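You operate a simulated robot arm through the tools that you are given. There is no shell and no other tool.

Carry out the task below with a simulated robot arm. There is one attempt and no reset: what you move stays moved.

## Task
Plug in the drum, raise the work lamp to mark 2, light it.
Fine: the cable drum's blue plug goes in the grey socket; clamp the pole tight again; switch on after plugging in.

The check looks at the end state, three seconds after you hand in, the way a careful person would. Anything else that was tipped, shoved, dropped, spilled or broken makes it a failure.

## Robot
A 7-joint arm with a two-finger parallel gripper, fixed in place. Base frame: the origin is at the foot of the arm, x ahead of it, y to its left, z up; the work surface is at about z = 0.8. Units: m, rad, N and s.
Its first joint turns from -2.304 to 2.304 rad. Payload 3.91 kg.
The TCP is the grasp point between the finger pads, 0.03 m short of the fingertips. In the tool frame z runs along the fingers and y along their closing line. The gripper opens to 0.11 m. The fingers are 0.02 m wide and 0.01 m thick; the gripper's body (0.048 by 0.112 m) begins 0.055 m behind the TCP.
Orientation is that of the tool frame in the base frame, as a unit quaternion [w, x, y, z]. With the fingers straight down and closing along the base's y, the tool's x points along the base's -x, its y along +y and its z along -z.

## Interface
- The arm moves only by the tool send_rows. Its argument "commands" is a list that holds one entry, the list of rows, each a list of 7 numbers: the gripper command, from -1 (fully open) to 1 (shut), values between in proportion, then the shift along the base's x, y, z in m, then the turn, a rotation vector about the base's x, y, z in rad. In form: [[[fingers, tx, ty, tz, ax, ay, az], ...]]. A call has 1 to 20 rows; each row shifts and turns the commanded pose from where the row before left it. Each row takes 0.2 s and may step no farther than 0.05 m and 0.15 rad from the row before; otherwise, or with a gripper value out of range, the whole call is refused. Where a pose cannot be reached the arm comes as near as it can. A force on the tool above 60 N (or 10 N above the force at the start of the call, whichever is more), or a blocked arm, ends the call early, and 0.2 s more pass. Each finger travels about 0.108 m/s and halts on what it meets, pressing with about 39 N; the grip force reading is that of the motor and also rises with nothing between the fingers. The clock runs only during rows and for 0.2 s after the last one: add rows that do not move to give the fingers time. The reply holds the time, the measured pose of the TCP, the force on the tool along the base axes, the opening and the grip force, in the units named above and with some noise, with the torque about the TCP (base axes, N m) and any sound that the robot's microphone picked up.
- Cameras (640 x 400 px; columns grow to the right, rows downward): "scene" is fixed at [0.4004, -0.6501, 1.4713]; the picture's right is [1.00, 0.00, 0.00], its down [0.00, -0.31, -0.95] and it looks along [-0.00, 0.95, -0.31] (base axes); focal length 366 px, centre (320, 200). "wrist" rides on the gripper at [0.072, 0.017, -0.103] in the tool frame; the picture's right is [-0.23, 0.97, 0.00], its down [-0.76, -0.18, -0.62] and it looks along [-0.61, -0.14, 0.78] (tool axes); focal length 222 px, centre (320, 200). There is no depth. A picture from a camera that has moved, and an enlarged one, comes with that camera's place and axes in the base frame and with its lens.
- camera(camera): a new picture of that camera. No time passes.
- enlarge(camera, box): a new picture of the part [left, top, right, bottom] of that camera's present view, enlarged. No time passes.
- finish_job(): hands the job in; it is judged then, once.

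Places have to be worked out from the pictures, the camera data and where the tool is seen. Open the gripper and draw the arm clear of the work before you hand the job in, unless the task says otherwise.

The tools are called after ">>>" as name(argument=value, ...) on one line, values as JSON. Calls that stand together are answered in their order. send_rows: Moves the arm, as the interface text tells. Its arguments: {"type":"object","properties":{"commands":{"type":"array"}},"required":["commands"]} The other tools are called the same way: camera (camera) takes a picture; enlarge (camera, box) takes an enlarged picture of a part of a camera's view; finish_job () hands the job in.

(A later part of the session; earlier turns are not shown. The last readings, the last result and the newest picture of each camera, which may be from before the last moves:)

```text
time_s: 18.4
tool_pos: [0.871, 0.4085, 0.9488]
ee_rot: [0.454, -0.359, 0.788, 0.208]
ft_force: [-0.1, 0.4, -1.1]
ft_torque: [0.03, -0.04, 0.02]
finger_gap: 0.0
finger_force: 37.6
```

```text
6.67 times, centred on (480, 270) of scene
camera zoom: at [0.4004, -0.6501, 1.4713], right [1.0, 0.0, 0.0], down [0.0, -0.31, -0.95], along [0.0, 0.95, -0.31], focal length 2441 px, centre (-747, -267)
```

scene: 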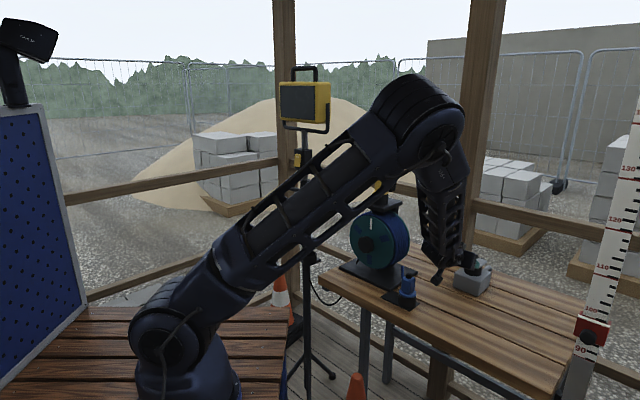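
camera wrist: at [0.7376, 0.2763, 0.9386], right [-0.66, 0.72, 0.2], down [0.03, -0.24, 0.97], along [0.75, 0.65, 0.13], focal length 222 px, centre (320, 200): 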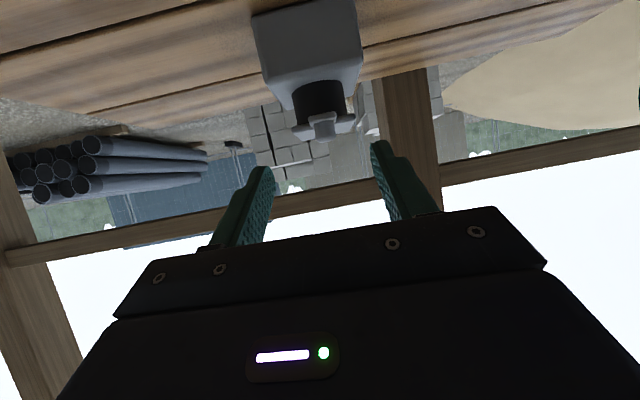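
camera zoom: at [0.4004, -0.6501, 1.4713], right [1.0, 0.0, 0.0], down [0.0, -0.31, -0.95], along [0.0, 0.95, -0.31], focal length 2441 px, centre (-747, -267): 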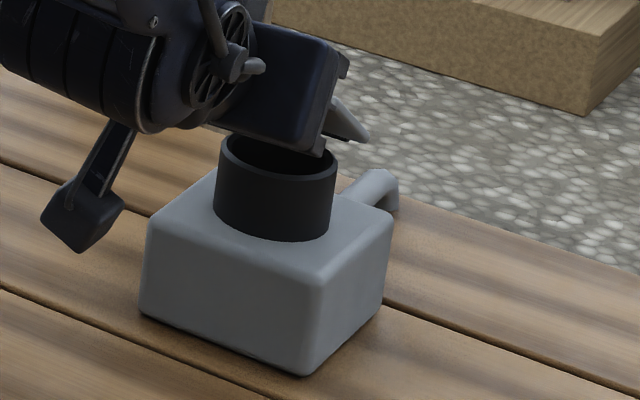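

Only ~1 N needed, so the lid is light. I continue and push beyond vertical.

>>> send_rows(commands=[[[1, 0.0055, 0.0063, 0.0105, 0, 0, 0], [1, 0.0063, 0.0072, 0.0093, 0, 0, 0], [1, 0.0071, 0.0081, 0.0079, 0, 0, 0], [1, 0.0078, 0.009, 0.0063, 0, 0, 0], [1, 0.0092, 0.0106, 0.002, 0, 0, 0], [1, 0.0092, 0.0106, 0, 0, 0, 0], [1, 0.0092, 0.0106, 0, 0, 0, 0], [1, 0.0092, 0.0106, 0, 0, 0, 0], [1, 0.0092, 0.0106, 0, 0, 0, 0], [1, 0, 0, 0, 0, 0, 0]]])

>>> enlarge(camera="wrist", box=[200, 70, 440, 230])

>>> enlarge(camera="scene", box=[440, 230, 520, 290])

```text
time_s: 20.3
tool_pos: [0.9299, 0.4796, 0.9828]
ee_rot: [0.45, -0.36, 0.79, 0.206]
ft_force: [-39.9, -35.5, 18.7]
ft_torque: [0.28, -0.05, -0.12]
finger_gap: 0.0002
finger_force: 38.0
stopped in row 9: the force on the tool passed its limit at 78 N (the readings are from after the stop); the commanded pose is now the measured one
```

```text
2.50 times, centred on (320, 150) of wrist
camera zoom: at [0.8355, 0.3954, 0.9721], right [-0.66, 0.73, 0.2], down [0.04, -0.23, 0.97], along [0.75, 0.65, 0.12], focal length 555 px, centre (320, 325)
```

zoom: 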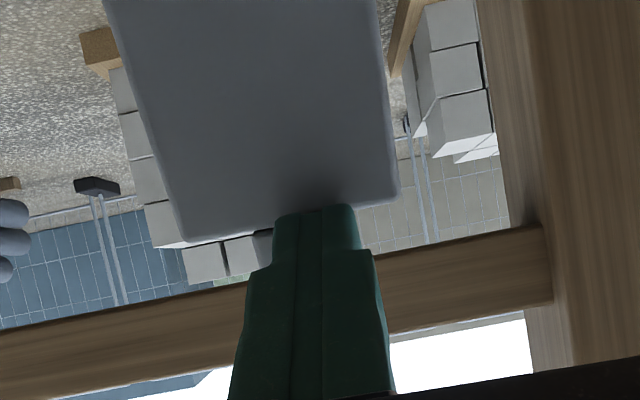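

```text
6.67 times, centred on (480, 260) of scene
camera zoom: at [0.4004, -0.6501, 1.4713], right [1.0, 0.0, 0.0], down [0.0, -0.31, -0.95], along [0.0, 0.95, -0.31], focal length 2441 px, centre (-747, -200)
```

zoom: 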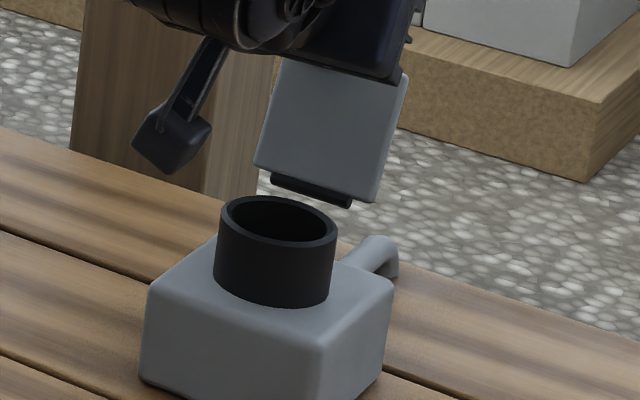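

The lid hit its stop, leaning back past vertical. I back off slowly and see whether it stays.

>>> send_rows(commands=[[[1, -0.004, -0.0045, 0, 0, 0, 0], [1, -0.0132, -0.0151, 0, 0, 0, 0], [1, -0.0132, -0.0151, 0.01, 0, 0, 0], [1, -0.0132, -0.0151, 0.02, 0, 0, 0], [1, -0.02, -0.02, 0.02, 0, 0, 0], [1, 0, 0, 0, 0, 0, 0], [1, 0, 0, 0, 0, 0, 0]]])

>>> enlarge(camera="scene", box=[400, 200, 520, 290])

>>> camera(camera="wrist")

```text
time_s: 21.9
tool_pos: [0.8706, 0.4091, 1.0315]
ee_rot: [0.45, -0.36, 0.791, 0.206]
ft_force: [1.2, -0.6, 0.3]
ft_torque: [-0.03, 0.0, 0.0]
finger_gap: 0.0
finger_force: 37.9
```

```text
4.44 times, centred on (460, 245) of scene
camera zoom: at [0.4004, -0.6501, 1.4713], right [1.0, 0.0, 0.0], down [0.0, -0.31, -0.95], along [0.0, 0.95, -0.31], focal length 1628 px, centre (-302, 0)
```

zoom: 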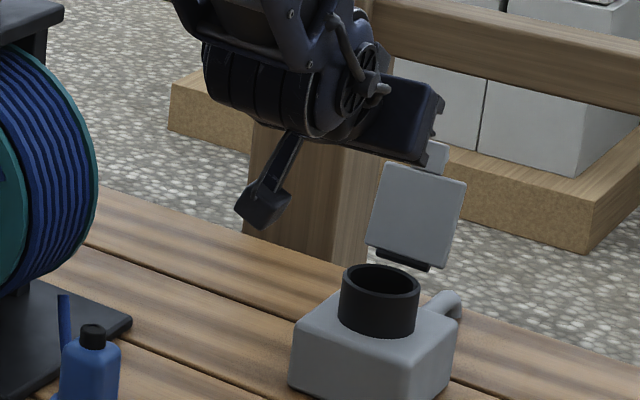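

```text
taken
camera wrist: at [0.7744, 0.3256, 1.0208], right [-0.66, 0.73, 0.2], down [0.04, -0.23, 0.97], along [0.75, 0.65, 0.12], focal length 222 px, centre (320, 200)
```

wrist: 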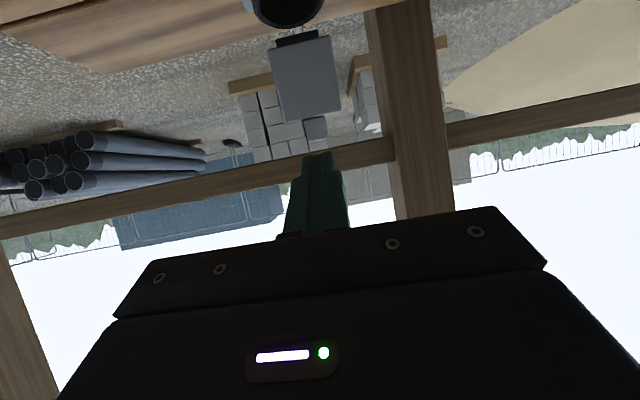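

The lid stays open. I pitch down to look into the socket and at the plug from above for precise axes and key orientation.

>>> send_rows(commands=[[[-1, -0.0105, -0.012, 0.012, -0.1052, 0.0918, 0], [-1, -0.0105, -0.012, 0.012, -0.1052, 0.0918, 0], [-1, -0.0105, -0.012, 0.012, -0.1052, 0.0918, 0], [-1, -0.0105, -0.012, 0.012, -0.1052, 0.0918, 0], [-1, -0.0105, -0.012, 0.012, -0.1052, 0.0918, 0], [-1, 0, 0, 0, 0, 0, 0]]])

>>> camera(camera="wrist")

>>> enlarge(camera="wrist", box=[260, 60, 380, 160])

>>> enlarge(camera="wrist", box=[300, 0, 460, 100])

```text
time_s: 23.3
tool_pos: [0.8166, 0.3518, 1.0919]
ee_rot: [0.153, -0.408, 0.897, 0.071]
ft_force: [0.4, 0.2, 0.5]
ft_torque: [-0.02, 0.0, -0.01]
finger_gap: 0.1098
finger_force: 0.0
```

```text
taken
camera wrist: at [0.7366, 0.2857, 1.1649], right [-0.59, 0.8, 0.08], down [0.47, 0.27, 0.84], along [0.65, 0.53, -0.54], focal length 222 px, centre (320, 200)
```

wrist: 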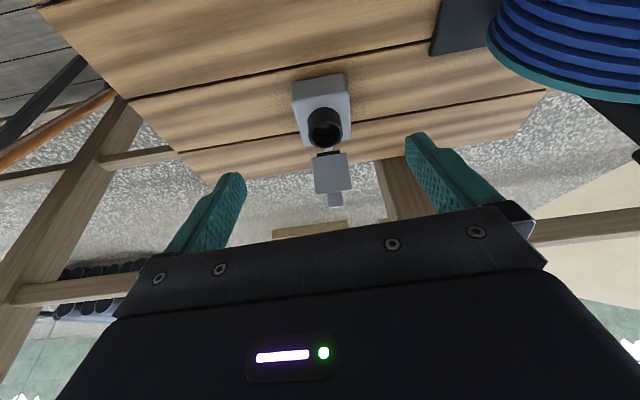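

```text
4.00 times, centred on (320, 110) of wrist
camera zoom: at [0.7366, 0.2857, 1.1649], right [-0.59, 0.8, 0.08], down [0.47, 0.27, 0.84], along [0.65, 0.53, -0.54], focal length 888 px, centre (320, 560)
```

zoom: 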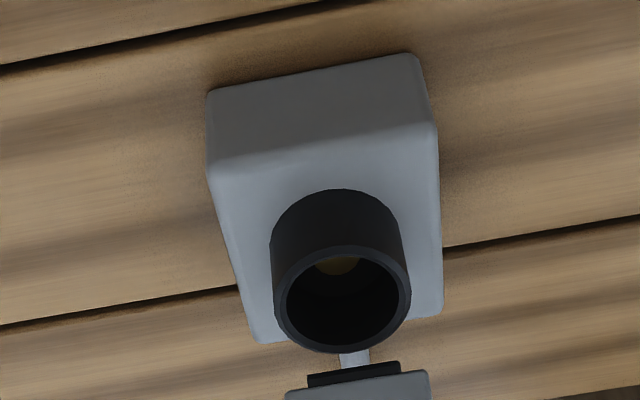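

```text
4.00 times, centred on (380, 50) of wrist
camera zoom: at [0.7366, 0.2857, 1.1649], right [-0.59, 0.8, 0.08], down [0.47, 0.27, 0.84], along [0.65, 0.53, -0.54], focal length 888 px, centre (80, 800)
```

zoom: 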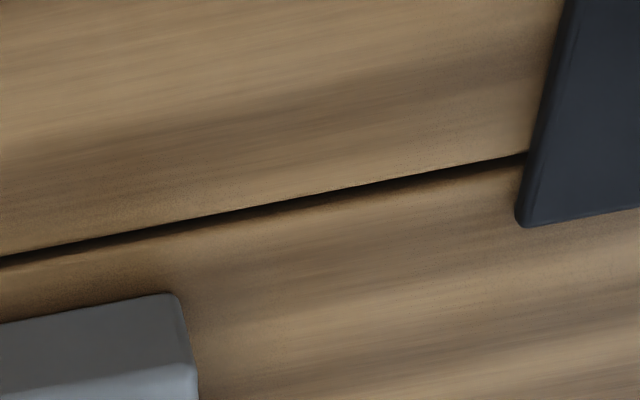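

The socket is a plain round cup (no key) at about n=0.944, e=0.390, rim z≈0.885. Now I go to a pre-grasp pose in front of the blue plug.

>>> send_rows(commands=[[[-0.45, -0.0392, -0.0112, -0.008, 0.1052, -0.0918, 0], [-0.45, -0.0392, -0.0112, -0.008, 0.1052, -0.0918, 0], [-0.45, -0.0392, -0.0112, -0.008, 0.1052, -0.0918, 0], [-0.45, -0.0392, -0.0112, -0.008, 0.1052, -0.0918, 0], [-0.45, -0.0392, -0.0112, -0.008, 0.1052, -0.0918, 0], [-0.45, 0, 0, -0.0343, 0, 0, 0], [-0.45, 0, 0, -0.0343, 0, 0, 0], [-0.45, 0, 0, -0.0343, 0, 0, 0], [-0.45, 0, 0, 0, 0, 0, 0]]])

>>> camera(camera="wrist")

>>> enlarge(camera="scene", box=[330, 210, 480, 320])

```text
time_s: 25.3
tool_pos: [0.6187, 0.2925, 0.9456]
ee_rot: [0.451, -0.36, 0.79, 0.206]
ft_force: [-0.9, -0.9, 0.2]
ft_torque: [-0.03, -0.02, 0.03]
finger_gap: 0.0797
finger_force: 0.0
```

```text
taken
camera wrist: at [0.524, 0.2095, 0.9358], right [-0.66, 0.73, 0.2], down [0.04, -0.23, 0.97], along [0.75, 0.65, 0.12], focal length 222 px, centre (320, 200)
```

wrist: 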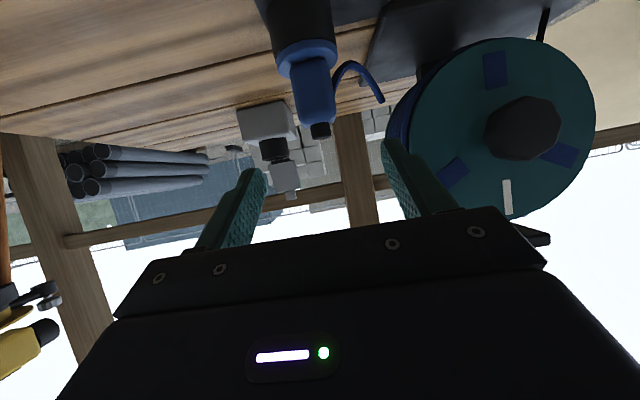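

```text
3.64 times, centred on (405, 265) of scene
camera zoom: at [0.4004, -0.6501, 1.4713], right [1.0, 0.0, 0.0], down [0.0, -0.31, -0.95], along [0.0, 0.95, -0.31], focal length 1332 px, centre (11, -36)
```

zoom: 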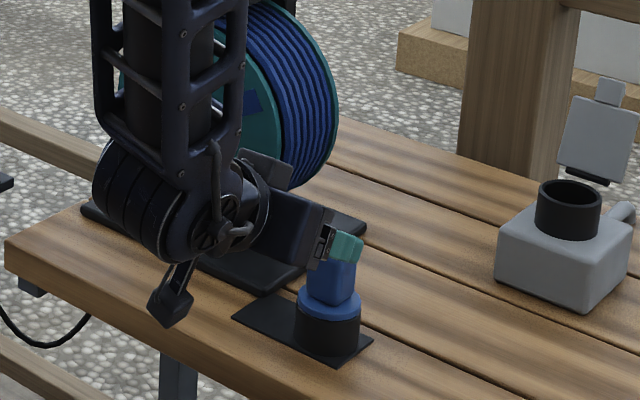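

I zoom on the plug to align the fingers.

>>> enlarge(camera="wrist", box=[240, 0, 400, 140])

```text
2.86 times, centred on (320, 70) of wrist
camera zoom: at [0.524, 0.2095, 0.9358], right [-0.66, 0.73, 0.2], down [0.04, -0.23, 0.97], along [0.75, 0.65, 0.12], focal length 635 px, centre (320, 571)
```

zoom: 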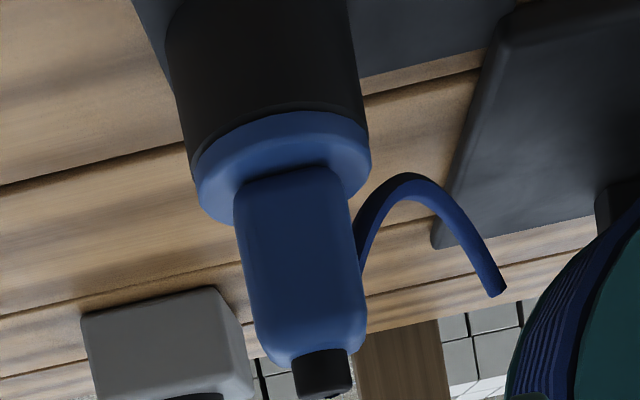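

Plug body centre is about n=0.710, e=0.271, z 0.845–0.892. I advance diagonally to put the pads either side of its body.

>>> send_rows(commands=[[[-0.45, 0.0118, 0.0146, -0.0174, 0, 0, 0], [-0.45, 0.0118, 0.0146, -0.0174, 0, 0, 0], [-0.45, 0.0118, 0.0146, -0.0174, 0, 0, 0], [-0.45, 0.0118, 0.0146, -0.0174, 0, 0, 0], [-0.45, 0, 0, 0, 0, 0, 0]]])

>>> enlarge(camera="wrist", box=[200, 50, 440, 230])

>>> enlarge(camera="scene", box=[360, 240, 440, 310])

```text
time_s: 26.5
tool_pos: [0.6678, 0.3504, 0.8767]
ee_rot: [0.45, -0.36, 0.791, 0.206]
ft_force: [-0.3, -0.2, 0.3]
ft_torque: [-0.02, 0.0, 0.03]
finger_gap: 0.0798
finger_force: 0.1
```

```text
2.22 times, centred on (320, 140) of wrist
camera zoom: at [0.5724, 0.2672, 0.8674], right [-0.66, 0.73, 0.2], down [0.04, -0.23, 0.97], along [0.75, 0.65, 0.12], focal length 494 px, centre (320, 333)
```

zoom: 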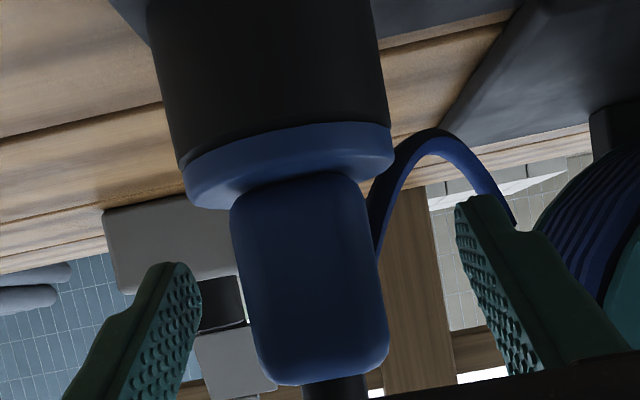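

```text
5.71 times, centred on (400, 275) of scene
camera zoom: at [0.4004, -0.6501, 1.4713], right [1.0, 0.0, 0.0], down [0.0, -0.31, -0.95], along [0.0, 0.95, -0.31], focal length 2093 px, centre (-137, -229)
```

zoom: 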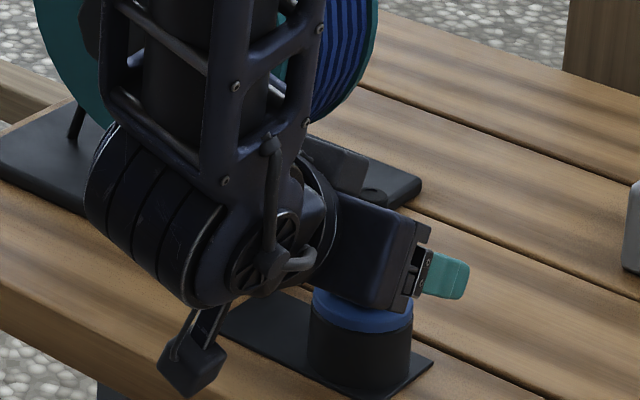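

Centred within ~1 mm. I close on the plug body.

>>> send_rows(commands=[[[0, 0, 0, 0, 0, 0, 0], [0.5, 0, 0, 0, 0, 0, 0], [1, 0, 0, 0, 0, 0, 0], [1, 0, 0, 0, 0, 0, 0], [1, 0, 0, 0, 0, 0, 0]]])

>>> enlarge(camera="wrist", box=[200, 50, 440, 230])

```text
time_s: 27.7
tool_pos: [0.6684, 0.3508, 0.8784]
ee_rot: [0.45, -0.36, 0.791, 0.205]
ft_force: [1.2, 0.2, 2.1]
ft_torque: [-0.01, -0.14, -0.03]
finger_gap: 0.0338
finger_force: 39.5
```

```text
2.22 times, centred on (320, 140) of wrist
camera zoom: at [0.5724, 0.2671, 0.8676], right [-0.66, 0.73, 0.2], down [0.04, -0.23, 0.97], along [0.75, 0.65, 0.12], focal length 494 px, centre (320, 333)
```

zoom: 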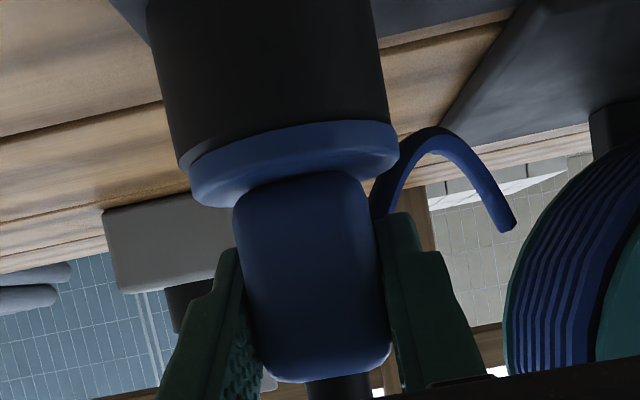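

Gripped (34 mm). I lift gently straight up.

>>> send_rows(commands=[[[1, 0, 0, 0.01, 0, 0, 0], [1, 0, 0, 0.015, 0, 0, 0], [1, 0, 0, 0.02, 0, 0, 0], [1, 0, 0, 0.02, 0, 0, 0], [1, 0, 0, 0, 0, 0, 0]]])

>>> enlarge(camera="wrist", box=[200, 0, 440, 230])

>>> enlarge(camera="scene", box=[360, 230, 440, 310])

```text
time_s: 28.9
tool_pos: [0.6674, 0.3514, 0.9432]
ee_rot: [0.45, -0.36, 0.791, 0.205]
ft_force: [0.3, -0.4, -1.9]
ft_torque: [-0.01, 0.02, -0.04]
finger_gap: 0.0334
finger_force: 39.4
```

```text
1.74 times, centred on (320, 115) of wrist
camera zoom: at [0.5724, 0.2685, 0.9325], right [-0.66, 0.73, 0.2], down [0.04, -0.23, 0.97], along [0.75, 0.65, 0.12], focal length 386 px, centre (320, 348)
```

zoom: 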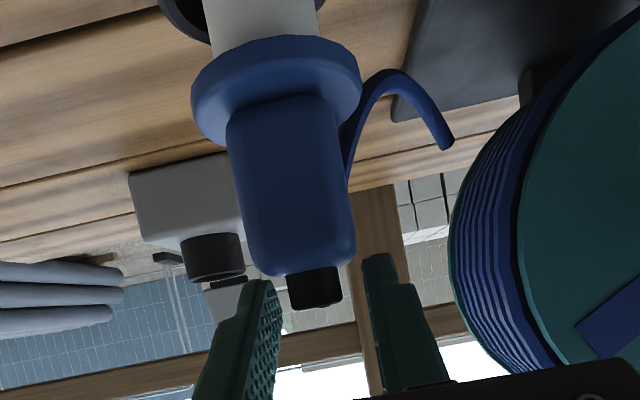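

```text
5.00 times, centred on (400, 270) of scene
camera zoom: at [0.4004, -0.6501, 1.4713], right [1.0, 0.0, 0.0], down [0.0, -0.31, -0.95], along [0.0, 0.95, -0.31], focal length 1831 px, centre (-80, -150)
```

zoom: 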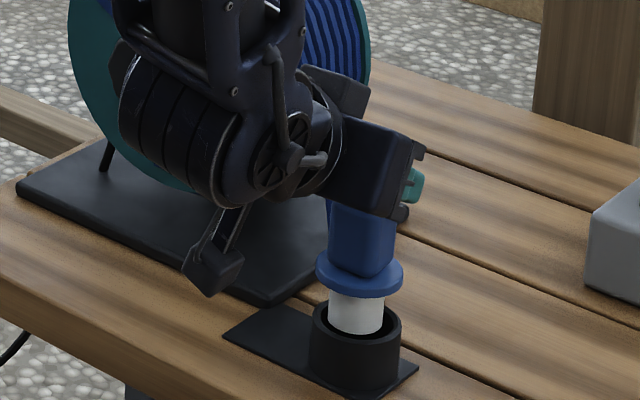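

The plug slid down in the grip during the lift; the pads now hold only its top while the sleeve is still within the holder. I lower slowly to reseat it and then re-grip.

>>> send_rows(commands=[[[1, 0, 0, -0.006, 0, 0, 0], [1, 0, 0, -0.006, 0, 0, 0], [1, 0, 0, -0.006, 0, 0, 0], [1, 0, 0, -0.006, 0, 0, 0], [1, 0, 0, 0, 0, 0, 0]]])

>>> enlarge(camera="wrist", box=[200, 0, 440, 230])

>>> enlarge(camera="scene", box=[360, 230, 440, 310])

```text
time_s: 30.1
tool_pos: [0.6678, 0.3523, 0.9191]
ee_rot: [0.45, -0.36, 0.791, 0.205]
ft_force: [-0.4, -0.1, -1.9]
ft_torque: [-0.04, -0.01, 0.01]
finger_gap: 0.0333
finger_force: 38.6
```

```text
1.74 times, centred on (320, 115) of wrist
camera zoom: at [0.5724, 0.2688, 0.9088], right [-0.66, 0.73, 0.2], down [0.04, -0.23, 0.97], along [0.75, 0.65, 0.12], focal length 386 px, centre (320, 348)
```

zoom: 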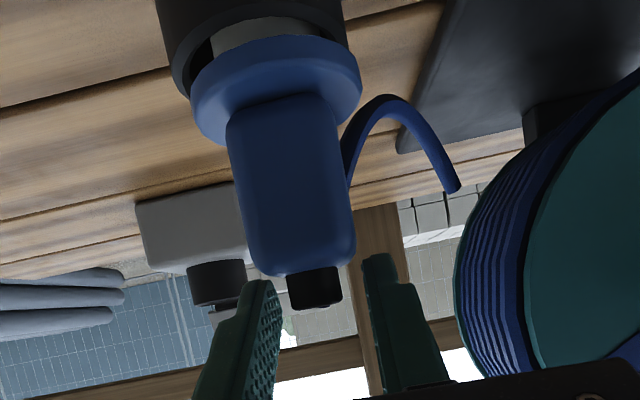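

```text
5.00 times, centred on (400, 270) of scene
camera zoom: at [0.4004, -0.6501, 1.4713], right [1.0, 0.0, 0.0], down [0.0, -0.31, -0.95], along [0.0, 0.95, -0.31], focal length 1831 px, centre (-80, -150)
```

zoom: 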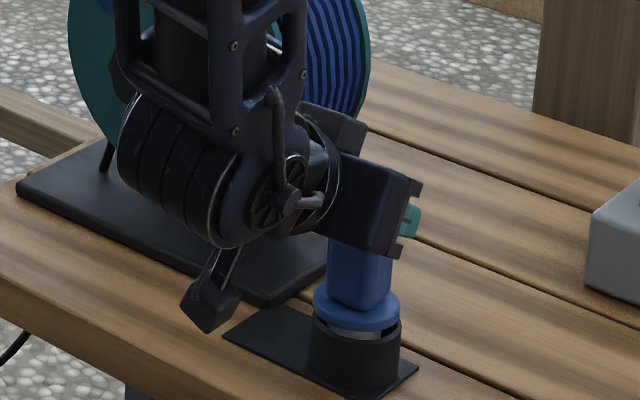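

It now moves with the grip. I lower the last few mm, open a little, drop the hand back down onto the body, and re-grip.

>>> send_rows(commands=[[[1, 0, 0, -0.004, 0, 0, 0], [1, 0, 0, 0, 0, 0, 0], [0.2, 0, 0, 0, 0, 0, 0], [0.0, 0, 0, 0, 0, 0, 0], [0.0, 0, 0, -0.012, 0, 0, 0], [0.0, 0, 0, -0.012, 0, 0, 0], [0.0, 0.001, 0.001, -0.012, 0, 0, 0], [0.0, 0, 0, 0, 0, 0, 0]]])

>>> enlarge(camera="wrist", box=[200, 0, 440, 230])

>>> enlarge(camera="scene", box=[360, 230, 440, 310])

```text
time_s: 31.9
tool_pos: [0.6689, 0.3526, 0.8777]
ee_rot: [0.45, -0.36, 0.791, 0.205]
ft_force: [0.4, 0.0, -0.1]
ft_torque: [0.01, 0.01, 0.02]
finger_gap: 0.0552
finger_force: 0.0
```

```text
1.74 times, centred on (320, 115) of wrist
camera zoom: at [0.5729, 0.2697, 0.8677], right [-0.66, 0.73, 0.2], down [0.04, -0.23, 0.97], along [0.75, 0.65, 0.12], focal length 386 px, centre (320, 348)
```

zoom: 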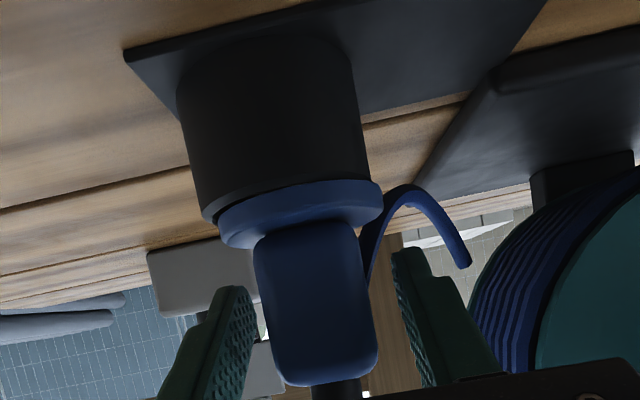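

```text
5.00 times, centred on (400, 270) of scene
camera zoom: at [0.4004, -0.6501, 1.4713], right [1.0, 0.0, 0.0], down [0.0, -0.31, -0.95], along [0.0, 0.95, -0.31], focal length 1831 px, centre (-80, -150)
```

zoom: 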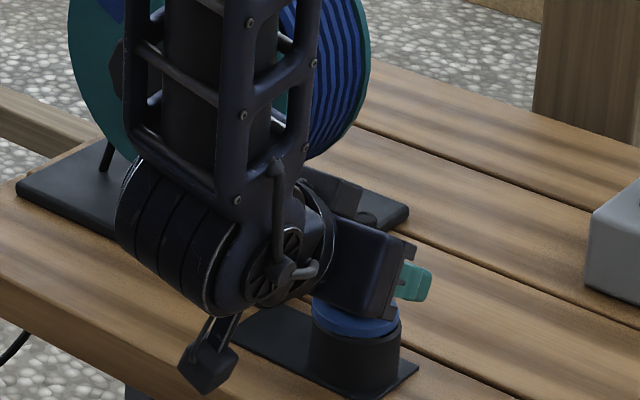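

Plug is reseated and the pads straddle it. I close and lift slowly this time.

>>> send_rows(commands=[[[0.5, 0, 0, 0, 0, 0, 0], [1, 0, 0, 0, 0, 0, 0], [1, 0, 0, 0, 0, 0, 0], [1, 0, 0, 0, 0, 0, 0], [1, 0, 0, 0.003, 0, 0, 0], [1, 0, 0, 0.003, 0, 0, 0], [1, 0, 0, 0.003, 0, 0, 0], [1, 0, 0, 0.004, 0, 0, 0], [1, 0, 0, 0.005, 0, 0, 0], [1, 0, 0, 0, 0, 0, 0]]])

>>> enlarge(camera="wrist", box=[200, 0, 440, 230])

```text
time_s: 34.1
tool_pos: [0.6688, 0.3539, 0.8971]
ee_rot: [0.449, -0.36, 0.791, 0.206]
ft_force: [0.0, -0.6, -2.1]
ft_torque: [0.02, -0.01, -0.01]
finger_gap: 0.0336
finger_force: 38.7
```

```text
1.74 times, centred on (320, 115) of wrist
camera zoom: at [0.5733, 0.2704, 0.8867], right [-0.66, 0.73, 0.2], down [0.04, -0.23, 0.97], along [0.75, 0.65, 0.12], focal length 386 px, centre (320, 348)
```

zoom: 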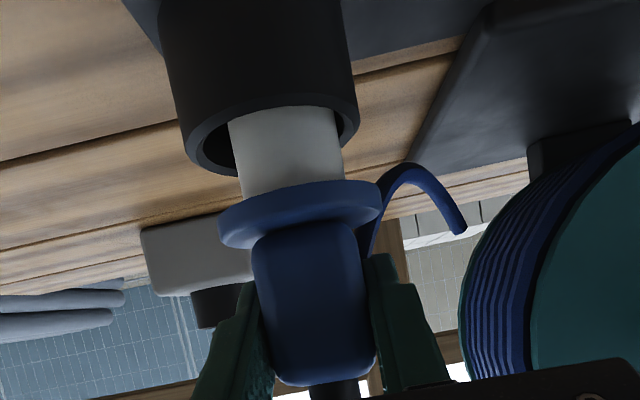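

The plug follows now. I continue lifting clear of the holder.

>>> send_rows(commands=[[[1, 0, 0, 0.008, 0, 0, 0], [1, 0, 0, 0.01, 0, 0, 0], [1, 0, 0, 0.012, 0, 0, 0], [1, 0, 0, 0.015, 0, 0, 0], [1, 0, 0, 0.02, 0, 0, 0], [1, 0, 0, 0.02, 0, 0, 0], [1, 0, 0, 0.02, 0, 0, 0], [1, 0, 0, 0, 0, 0, 0]]])

>>> enlarge(camera="wrist", box=[200, 0, 440, 230])

>>> camera(camera="scene")

>>> enlarge(camera="scene", box=[340, 220, 500, 310])

```text
time_s: 35.9
tool_pos: [0.668, 0.354, 1.0018]
ee_rot: [0.45, -0.36, 0.791, 0.205]
ft_force: [0.3, 0.2, -2.8]
ft_torque: [0.0, 0.03, -0.03]
finger_gap: 0.0339
finger_force: 38.8
```

```text
1.74 times, centred on (320, 115) of wrist
camera zoom: at [0.573, 0.2704, 0.9917], right [-0.66, 0.73, 0.2], down [0.04, -0.23, 0.97], along [0.75, 0.65, 0.12], focal length 386 px, centre (320, 348)
```

zoom: 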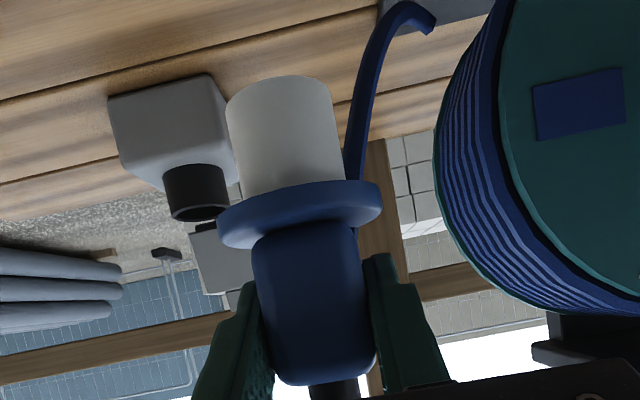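

```text
taken
```

scene: 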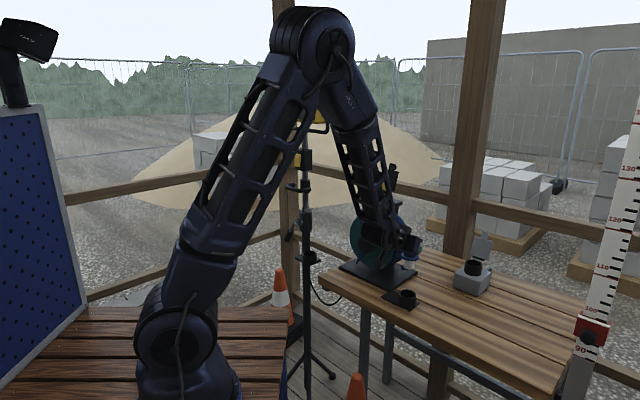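

```text
4.00 times, centred on (420, 265) of scene
camera zoom: at [0.4004, -0.6501, 1.4713], right [1.0, 0.0, 0.0], down [0.0, -0.31, -0.95], along [0.0, 0.95, -0.31], focal length 1465 px, centre (-80, -60)
```

zoom: 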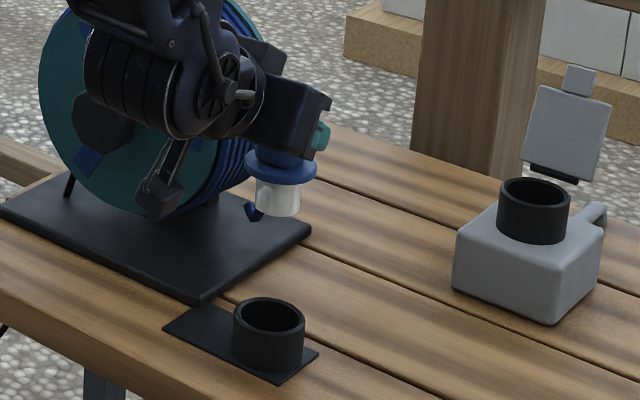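

Plug is free (sleeve ≈35 mm). I carry it over to hover above the socket and compare alignments in both views.

>>> send_rows(commands=[[[1, 0.0402, 0.0163, 0.002, 0, 0, 0], [1, 0.0402, 0.0163, 0.002, 0, 0, 0], [1, 0.0402, 0.0163, 0.002, 0, 0, 0], [1, 0.0402, 0.0163, 0.002, 0, 0, 0], [1, 0.0402, 0.0163, 0.002, 0, 0, 0], [1, 0.0402, 0.0163, 0.002, 0, 0, 0], [1, 0, 0, 0, 0, 0, 0]]])

>>> enlarge(camera="wrist", box=[200, 0, 440, 230])

>>> enlarge(camera="scene", box=[430, 220, 520, 300])

>>> camera(camera="scene")

```text
time_s: 37.5
tool_pos: [0.9084, 0.4533, 1.0153]
ee_rot: [0.451, -0.36, 0.791, 0.205]
ft_force: [-0.3, -0.1, -1.3]
ft_torque: [0.0, -0.02, 0.02]
finger_gap: 0.034
finger_force: 39.2
```

```text
1.74 times, centred on (320, 115) of wrist
camera zoom: at [0.8133, 0.3689, 1.0046], right [-0.66, 0.73, 0.2], down [0.04, -0.23, 0.97], along [0.75, 0.65, 0.12], focal length 386 px, centre (320, 348)
```

zoom: 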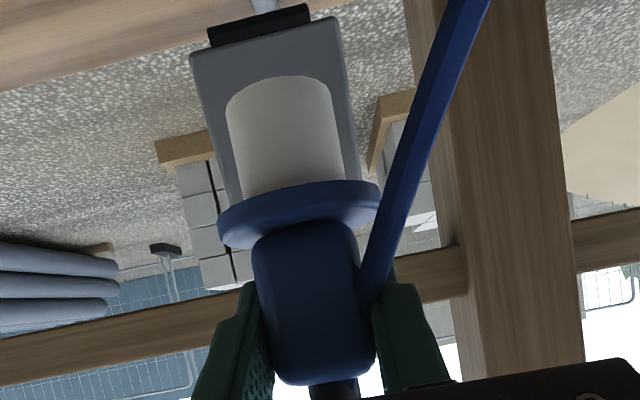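

```text
5.00 times, centred on (475, 260) of scene
camera zoom: at [0.4004, -0.6501, 1.4713], right [1.0, 0.0, 0.0], down [0.0, -0.31, -0.95], along [0.0, 0.95, -0.31], focal length 1831 px, centre (-455, -100)
```

zoom: 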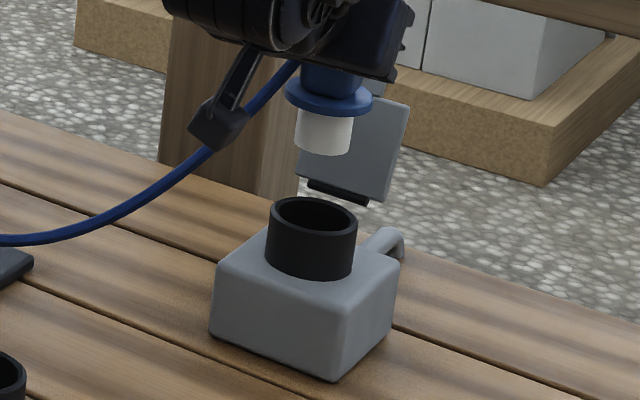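

```text
taken
```

scene: 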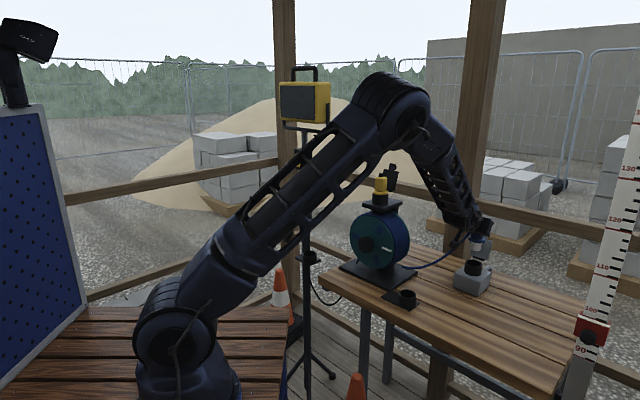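

Sight-line azimuth to the socket matches; depth needs refining. I lower until the sleeve is just above the rim and compare.

>>> send_rows(commands=[[[1, 0, 0, -0.014, 0, 0, 0], [1, 0, 0, -0.014, 0, 0, 0], [1, 0, 0, -0.012, 0, 0, 0], [1, 0, 0, 0, 0, 0, 0]]])

>>> enlarge(camera="wrist", box=[200, 0, 440, 230])

>>> enlarge(camera="scene", box=[450, 240, 510, 290])

```text
time_s: 38.5
tool_pos: [0.91, 0.4517, 0.9737]
ee_rot: [0.45, -0.36, 0.791, 0.205]
ft_force: [0.9, 1.2, -1.6]
ft_torque: [0.01, -0.01, 0.01]
finger_gap: 0.0339
finger_force: 39.1
```

```text
1.74 times, centred on (320, 115) of wrist
camera zoom: at [0.8148, 0.3678, 0.9642], right [-0.66, 0.73, 0.2], down [0.04, -0.23, 0.97], along [0.75, 0.65, 0.12], focal length 386 px, centre (320, 348)
```

zoom: 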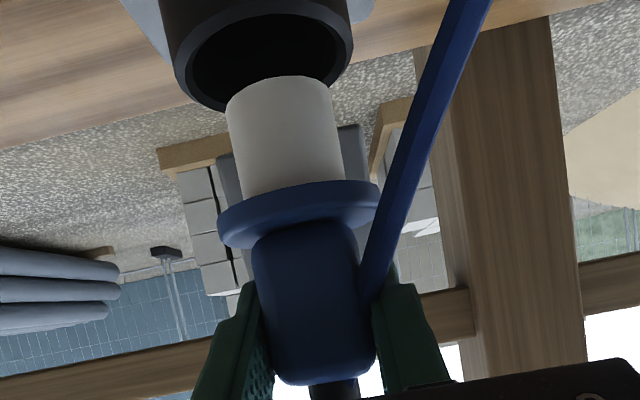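

```text
8.00 times, centred on (480, 265) of scene
camera zoom: at [0.4004, -0.6501, 1.4713], right [1.0, 0.0, 0.0], down [0.0, -0.31, -0.95], along [0.0, 0.95, -0.31], focal length 2930 px, centre (-960, -320)
```

zoom: 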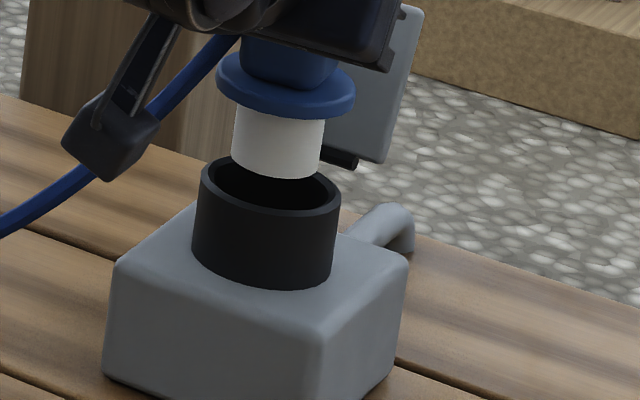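

Comparing apparent sizes and offsets, the sleeve sits about 8 mm too far and 2 mm to the left of the cup axis. I correct and look again.

>>> send_rows(commands=[[[1, -0.0037, -0.0073, 0, 0, 0, 0], [1, 0, 0, 0, 0, 0, 0], [1, 0, 0, 0, 0, 0, 0]]])

>>> enlarge(camera="wrist", box=[240, 0, 400, 130])

>>> enlarge(camera="scene", box=[460, 245, 500, 280])

```text
time_s: 39.3
tool_pos: [0.9061, 0.4434, 0.9735]
ee_rot: [0.45, -0.36, 0.791, 0.205]
ft_force: [0.0, -0.7, -3.1]
ft_torque: [0.01, -0.01, -0.04]
finger_gap: 0.0337
finger_force: 38.9
```

```text
3.08 times, centred on (320, 65) of wrist
camera zoom: at [0.8105, 0.3604, 0.9637], right [-0.66, 0.73, 0.2], down [0.04, -0.23, 0.97], along [0.75, 0.65, 0.12], focal length 684 px, centre (320, 615)
```

zoom: 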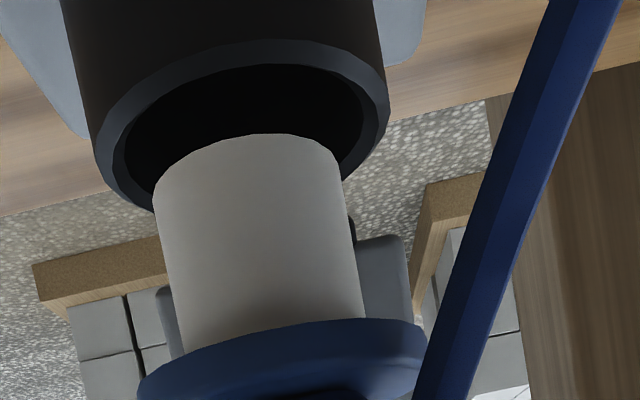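

```text
11.43 times, centred on (480, 262) of scene
camera zoom: at [0.4004, -0.6501, 1.4713], right [1.0, 0.0, 0.0], down [0.0, -0.31, -0.95], along [0.0, 0.95, -0.31], focal length 4185 px, centre (-1509, -514)
```

zoom: 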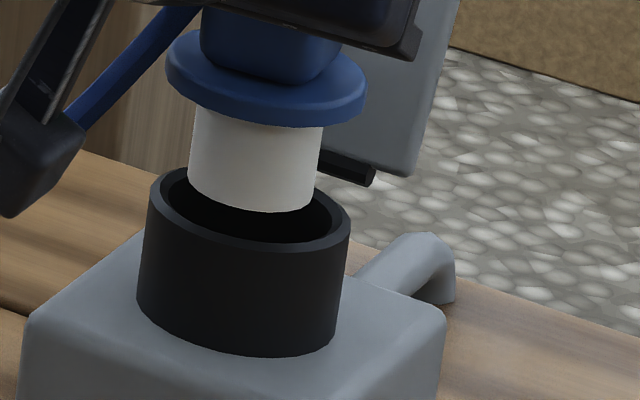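

Now both views agree the sleeve is centred on the cup. I lower slowly into the socket, watching the force.

>>> send_rows(commands=[[[1, 0, 0, -0.004, 0, 0, 0], [1, 0, 0, -0.004, 0, 0, 0], [1, 0, 0, -0.004, 0, 0, 0], [1, 0, 0, -0.004, 0, 0, 0], [1, 0, 0, 0, 0, 0, 0]]])

>>> enlarge(camera="scene", box=[460, 245, 500, 280])

>>> enlarge(camera="wrist", box=[240, 0, 400, 130])

```text
time_s: 40.5
tool_pos: [0.9061, 0.4442, 0.9564]
ee_rot: [0.451, -0.359, 0.791, 0.205]
ft_force: [5.9, 6.5, 1.7]
ft_torque: [0.4, -0.39, -0.01]
finger_gap: 0.0335
finger_force: 39.4
```

```text
11.43 times, centred on (480, 262) of scene
camera zoom: at [0.4004, -0.6501, 1.4713], right [1.0, 0.0, 0.0], down [0.0, -0.31, -0.95], along [0.0, 0.95, -0.31], focal length 4185 px, centre (-1509, -514)
```

zoom: 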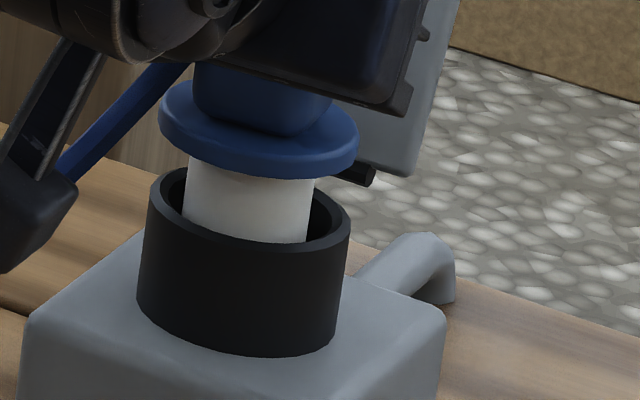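

```text
3.08 times, centred on (320, 65) of wrist
camera zoom: at [0.8108, 0.3612, 0.9469], right [-0.66, 0.73, 0.2], down [0.04, -0.23, 0.97], along [0.75, 0.65, 0.12], focal length 684 px, centre (320, 615)
```

zoom: 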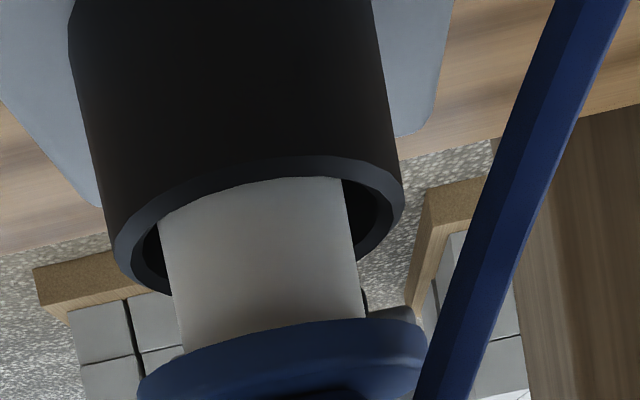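

The sleeve entered, but it touches the near wall (push toward +n). I shift 4 mm outward and re-check the force.

>>> send_rows(commands=[[[1, 0.0013, 0.0015, 0, 0, 0, 0], [1, 0.0013, 0.0015, 0, 0, 0, 0], [1, 0, 0, 0, 0, 0, 0]]])

>>> enlarge(camera="wrist", box=[240, 0, 400, 130])

>>> enlarge(camera="scene", box=[460, 245, 500, 280])

```text
time_s: 41.3
tool_pos: [0.9086, 0.4478, 0.9568]
ee_rot: [0.45, -0.36, 0.791, 0.205]
ft_force: [0.5, -0.1, -1.4]
ft_torque: [-0.04, -0.01, 0.02]
finger_gap: 0.0337
finger_force: 38.5
```

```text
3.08 times, centred on (320, 65) of wrist
camera zoom: at [0.8134, 0.3646, 0.9475], right [-0.66, 0.73, 0.2], down [0.04, -0.23, 0.97], along [0.75, 0.65, 0.12], focal length 684 px, centre (320, 615)
```

zoom: 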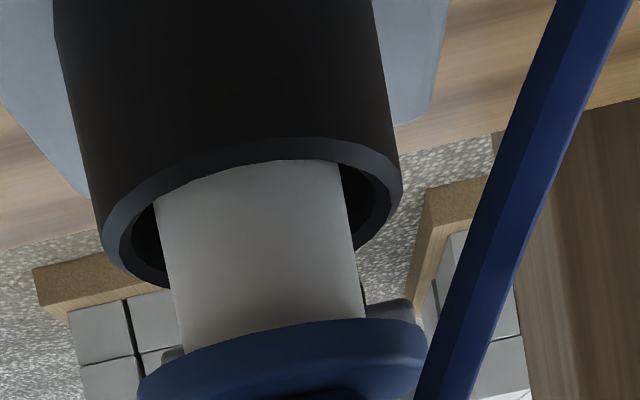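

```text
11.43 times, centred on (480, 262) of scene
camera zoom: at [0.4004, -0.6501, 1.4713], right [1.0, 0.0, 0.0], down [0.0, -0.31, -0.95], along [0.0, 0.95, -0.31], focal length 4185 px, centre (-1509, -514)
```

zoom: 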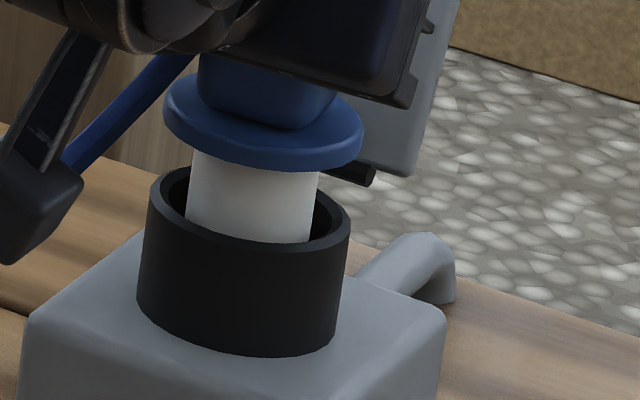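

Contact gone. I nudge 2 mm more outward and continue lowering slowly.

>>> send_rows(commands=[[[1, 0.0013, 0.0015, 0, 0, 0, 0], [1, 0, 0, -0.004, 0, 0, 0], [1, 0, 0, -0.004, 0, 0, 0], [1, 0, 0, -0.003, 0, 0, 0], [1, 0, 0, -0.003, 0, 0, 0], [1, 0, 0, 0, 0, 0, 0]]])

>>> enlarge(camera="wrist", box=[240, 0, 400, 130])

>>> enlarge(camera="scene", box=[460, 245, 500, 280])

```text
time_s: 42.7
tool_pos: [0.9096, 0.4495, 0.9429]
ee_rot: [0.45, -0.36, 0.791, 0.206]
ft_force: [-0.1, -0.3, -2.2]
ft_torque: [-0.01, -0.02, -0.01]
finger_gap: 0.0336
finger_force: 38.8
```

```text
3.08 times, centred on (320, 65) of wrist
camera zoom: at [0.8145, 0.366, 0.9334], right [-0.66, 0.73, 0.2], down [0.04, -0.23, 0.97], along [0.75, 0.65, 0.12], focal length 684 px, centre (320, 615)
```

zoom: 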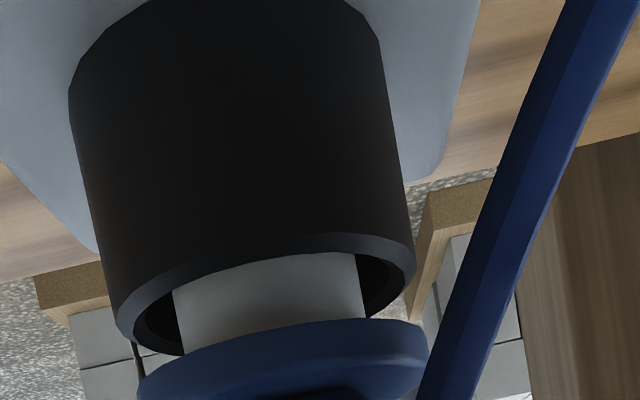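

```text
11.43 times, centred on (480, 262) of scene
camera zoom: at [0.4004, -0.6501, 1.4713], right [1.0, 0.0, 0.0], down [0.0, -0.31, -0.95], along [0.0, 0.95, -0.31], focal length 4185 px, centre (-1509, -514)
```

zoom: 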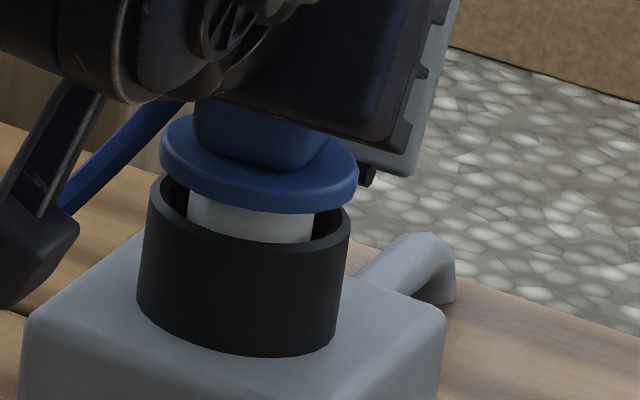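

Free so far. I continue down to seat it.

>>> send_rows(commands=[[[1, 0, 0, -0.003, 0, 0, 0], [1, 0, 0, -0.003, 0, 0, 0], [1, 0, 0, -0.003, 0, 0, 0], [1, 0, 0, -0.003, 0, 0, 0], [1, 0, 0, 0, 0, 0, 0]]])

>>> enlarge(camera="wrist", box=[240, 0, 400, 130])

>>> enlarge(camera="scene", box=[460, 245, 500, 280])

```text
time_s: 43.9
tool_pos: [0.9094, 0.4492, 0.9335]
ee_rot: [0.451, -0.36, 0.79, 0.206]
ft_force: [-2.1, -0.1, 16.0]
ft_torque: [-0.19, 0.16, -0.03]
finger_gap: 0.0336
finger_force: 39.5
```

```text
3.08 times, centred on (320, 65) of wrist
camera zoom: at [0.8148, 0.3663, 0.9234], right [-0.66, 0.73, 0.2], down [0.04, -0.23, 0.97], along [0.75, 0.65, 0.13], focal length 684 px, centre (320, 615)
```

zoom: 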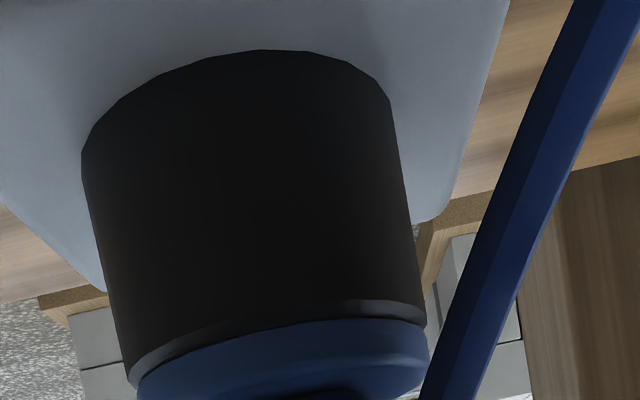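

```text
11.43 times, centred on (480, 262) of scene
camera zoom: at [0.4004, -0.6501, 1.4713], right [1.0, 0.0, 0.0], down [0.0, -0.31, -0.95], along [0.0, 0.95, -0.31], focal length 4185 px, centre (-1509, -514)
```

zoom: 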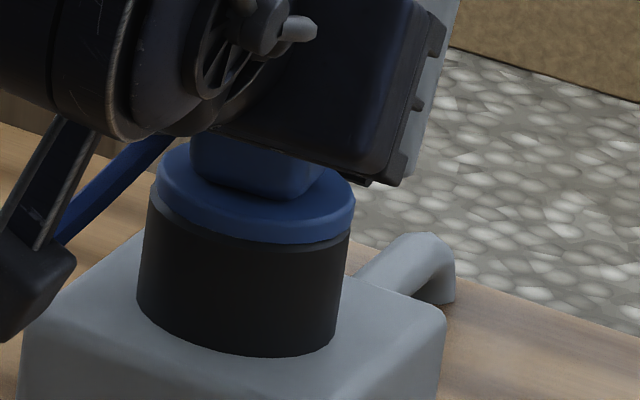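

Flange is at or very near the rim with 16 N resistance. I press further to make sure it is fully seated.

>>> send_rows(commands=[[[1, 0, 0, -0.003, 0, 0, 0], [1, 0, 0, -0.003, 0, 0, 0], [1, 0, 0, 0, 0, 0, 0]]])

>>> enlarge(camera="wrist", box=[240, 0, 400, 130])

>>> enlarge(camera="scene", box=[460, 245, 500, 280])

```text
time_s: 44.7
tool_pos: [0.9106, 0.4491, 0.9282]
ee_rot: [0.452, -0.36, 0.79, 0.206]
ft_force: [2.6, 3.7, 30.1]
ft_torque: [0.25, -0.28, 0.0]
finger_gap: 0.0337
finger_force: 39.7
```

```text
3.08 times, centred on (320, 65) of wrist
camera zoom: at [0.8147, 0.3661, 0.9175], right [-0.66, 0.73, 0.2], down [0.04, -0.23, 0.97], along [0.75, 0.65, 0.13], focal length 684 px, centre (320, 615)
```

zoom: 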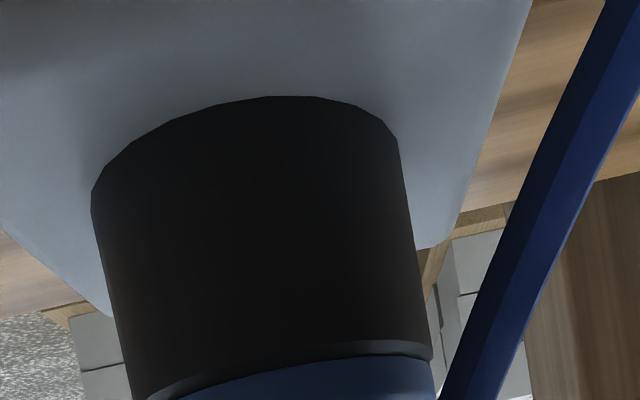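

```text
11.43 times, centred on (480, 262) of scene
camera zoom: at [0.4004, -0.6501, 1.4713], right [1.0, 0.0, 0.0], down [0.0, -0.31, -0.95], along [0.0, 0.95, -0.31], focal length 4185 px, centre (-1509, -514)
```

zoom: 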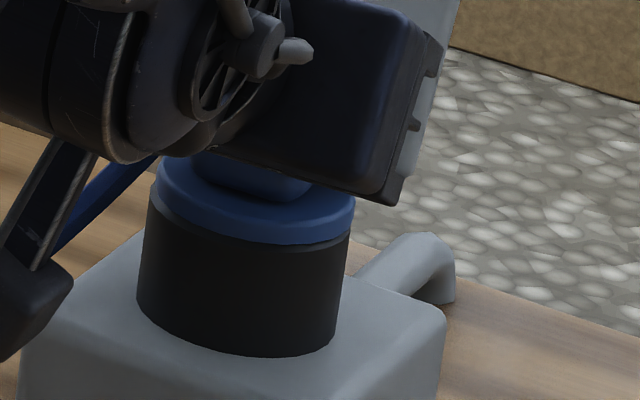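

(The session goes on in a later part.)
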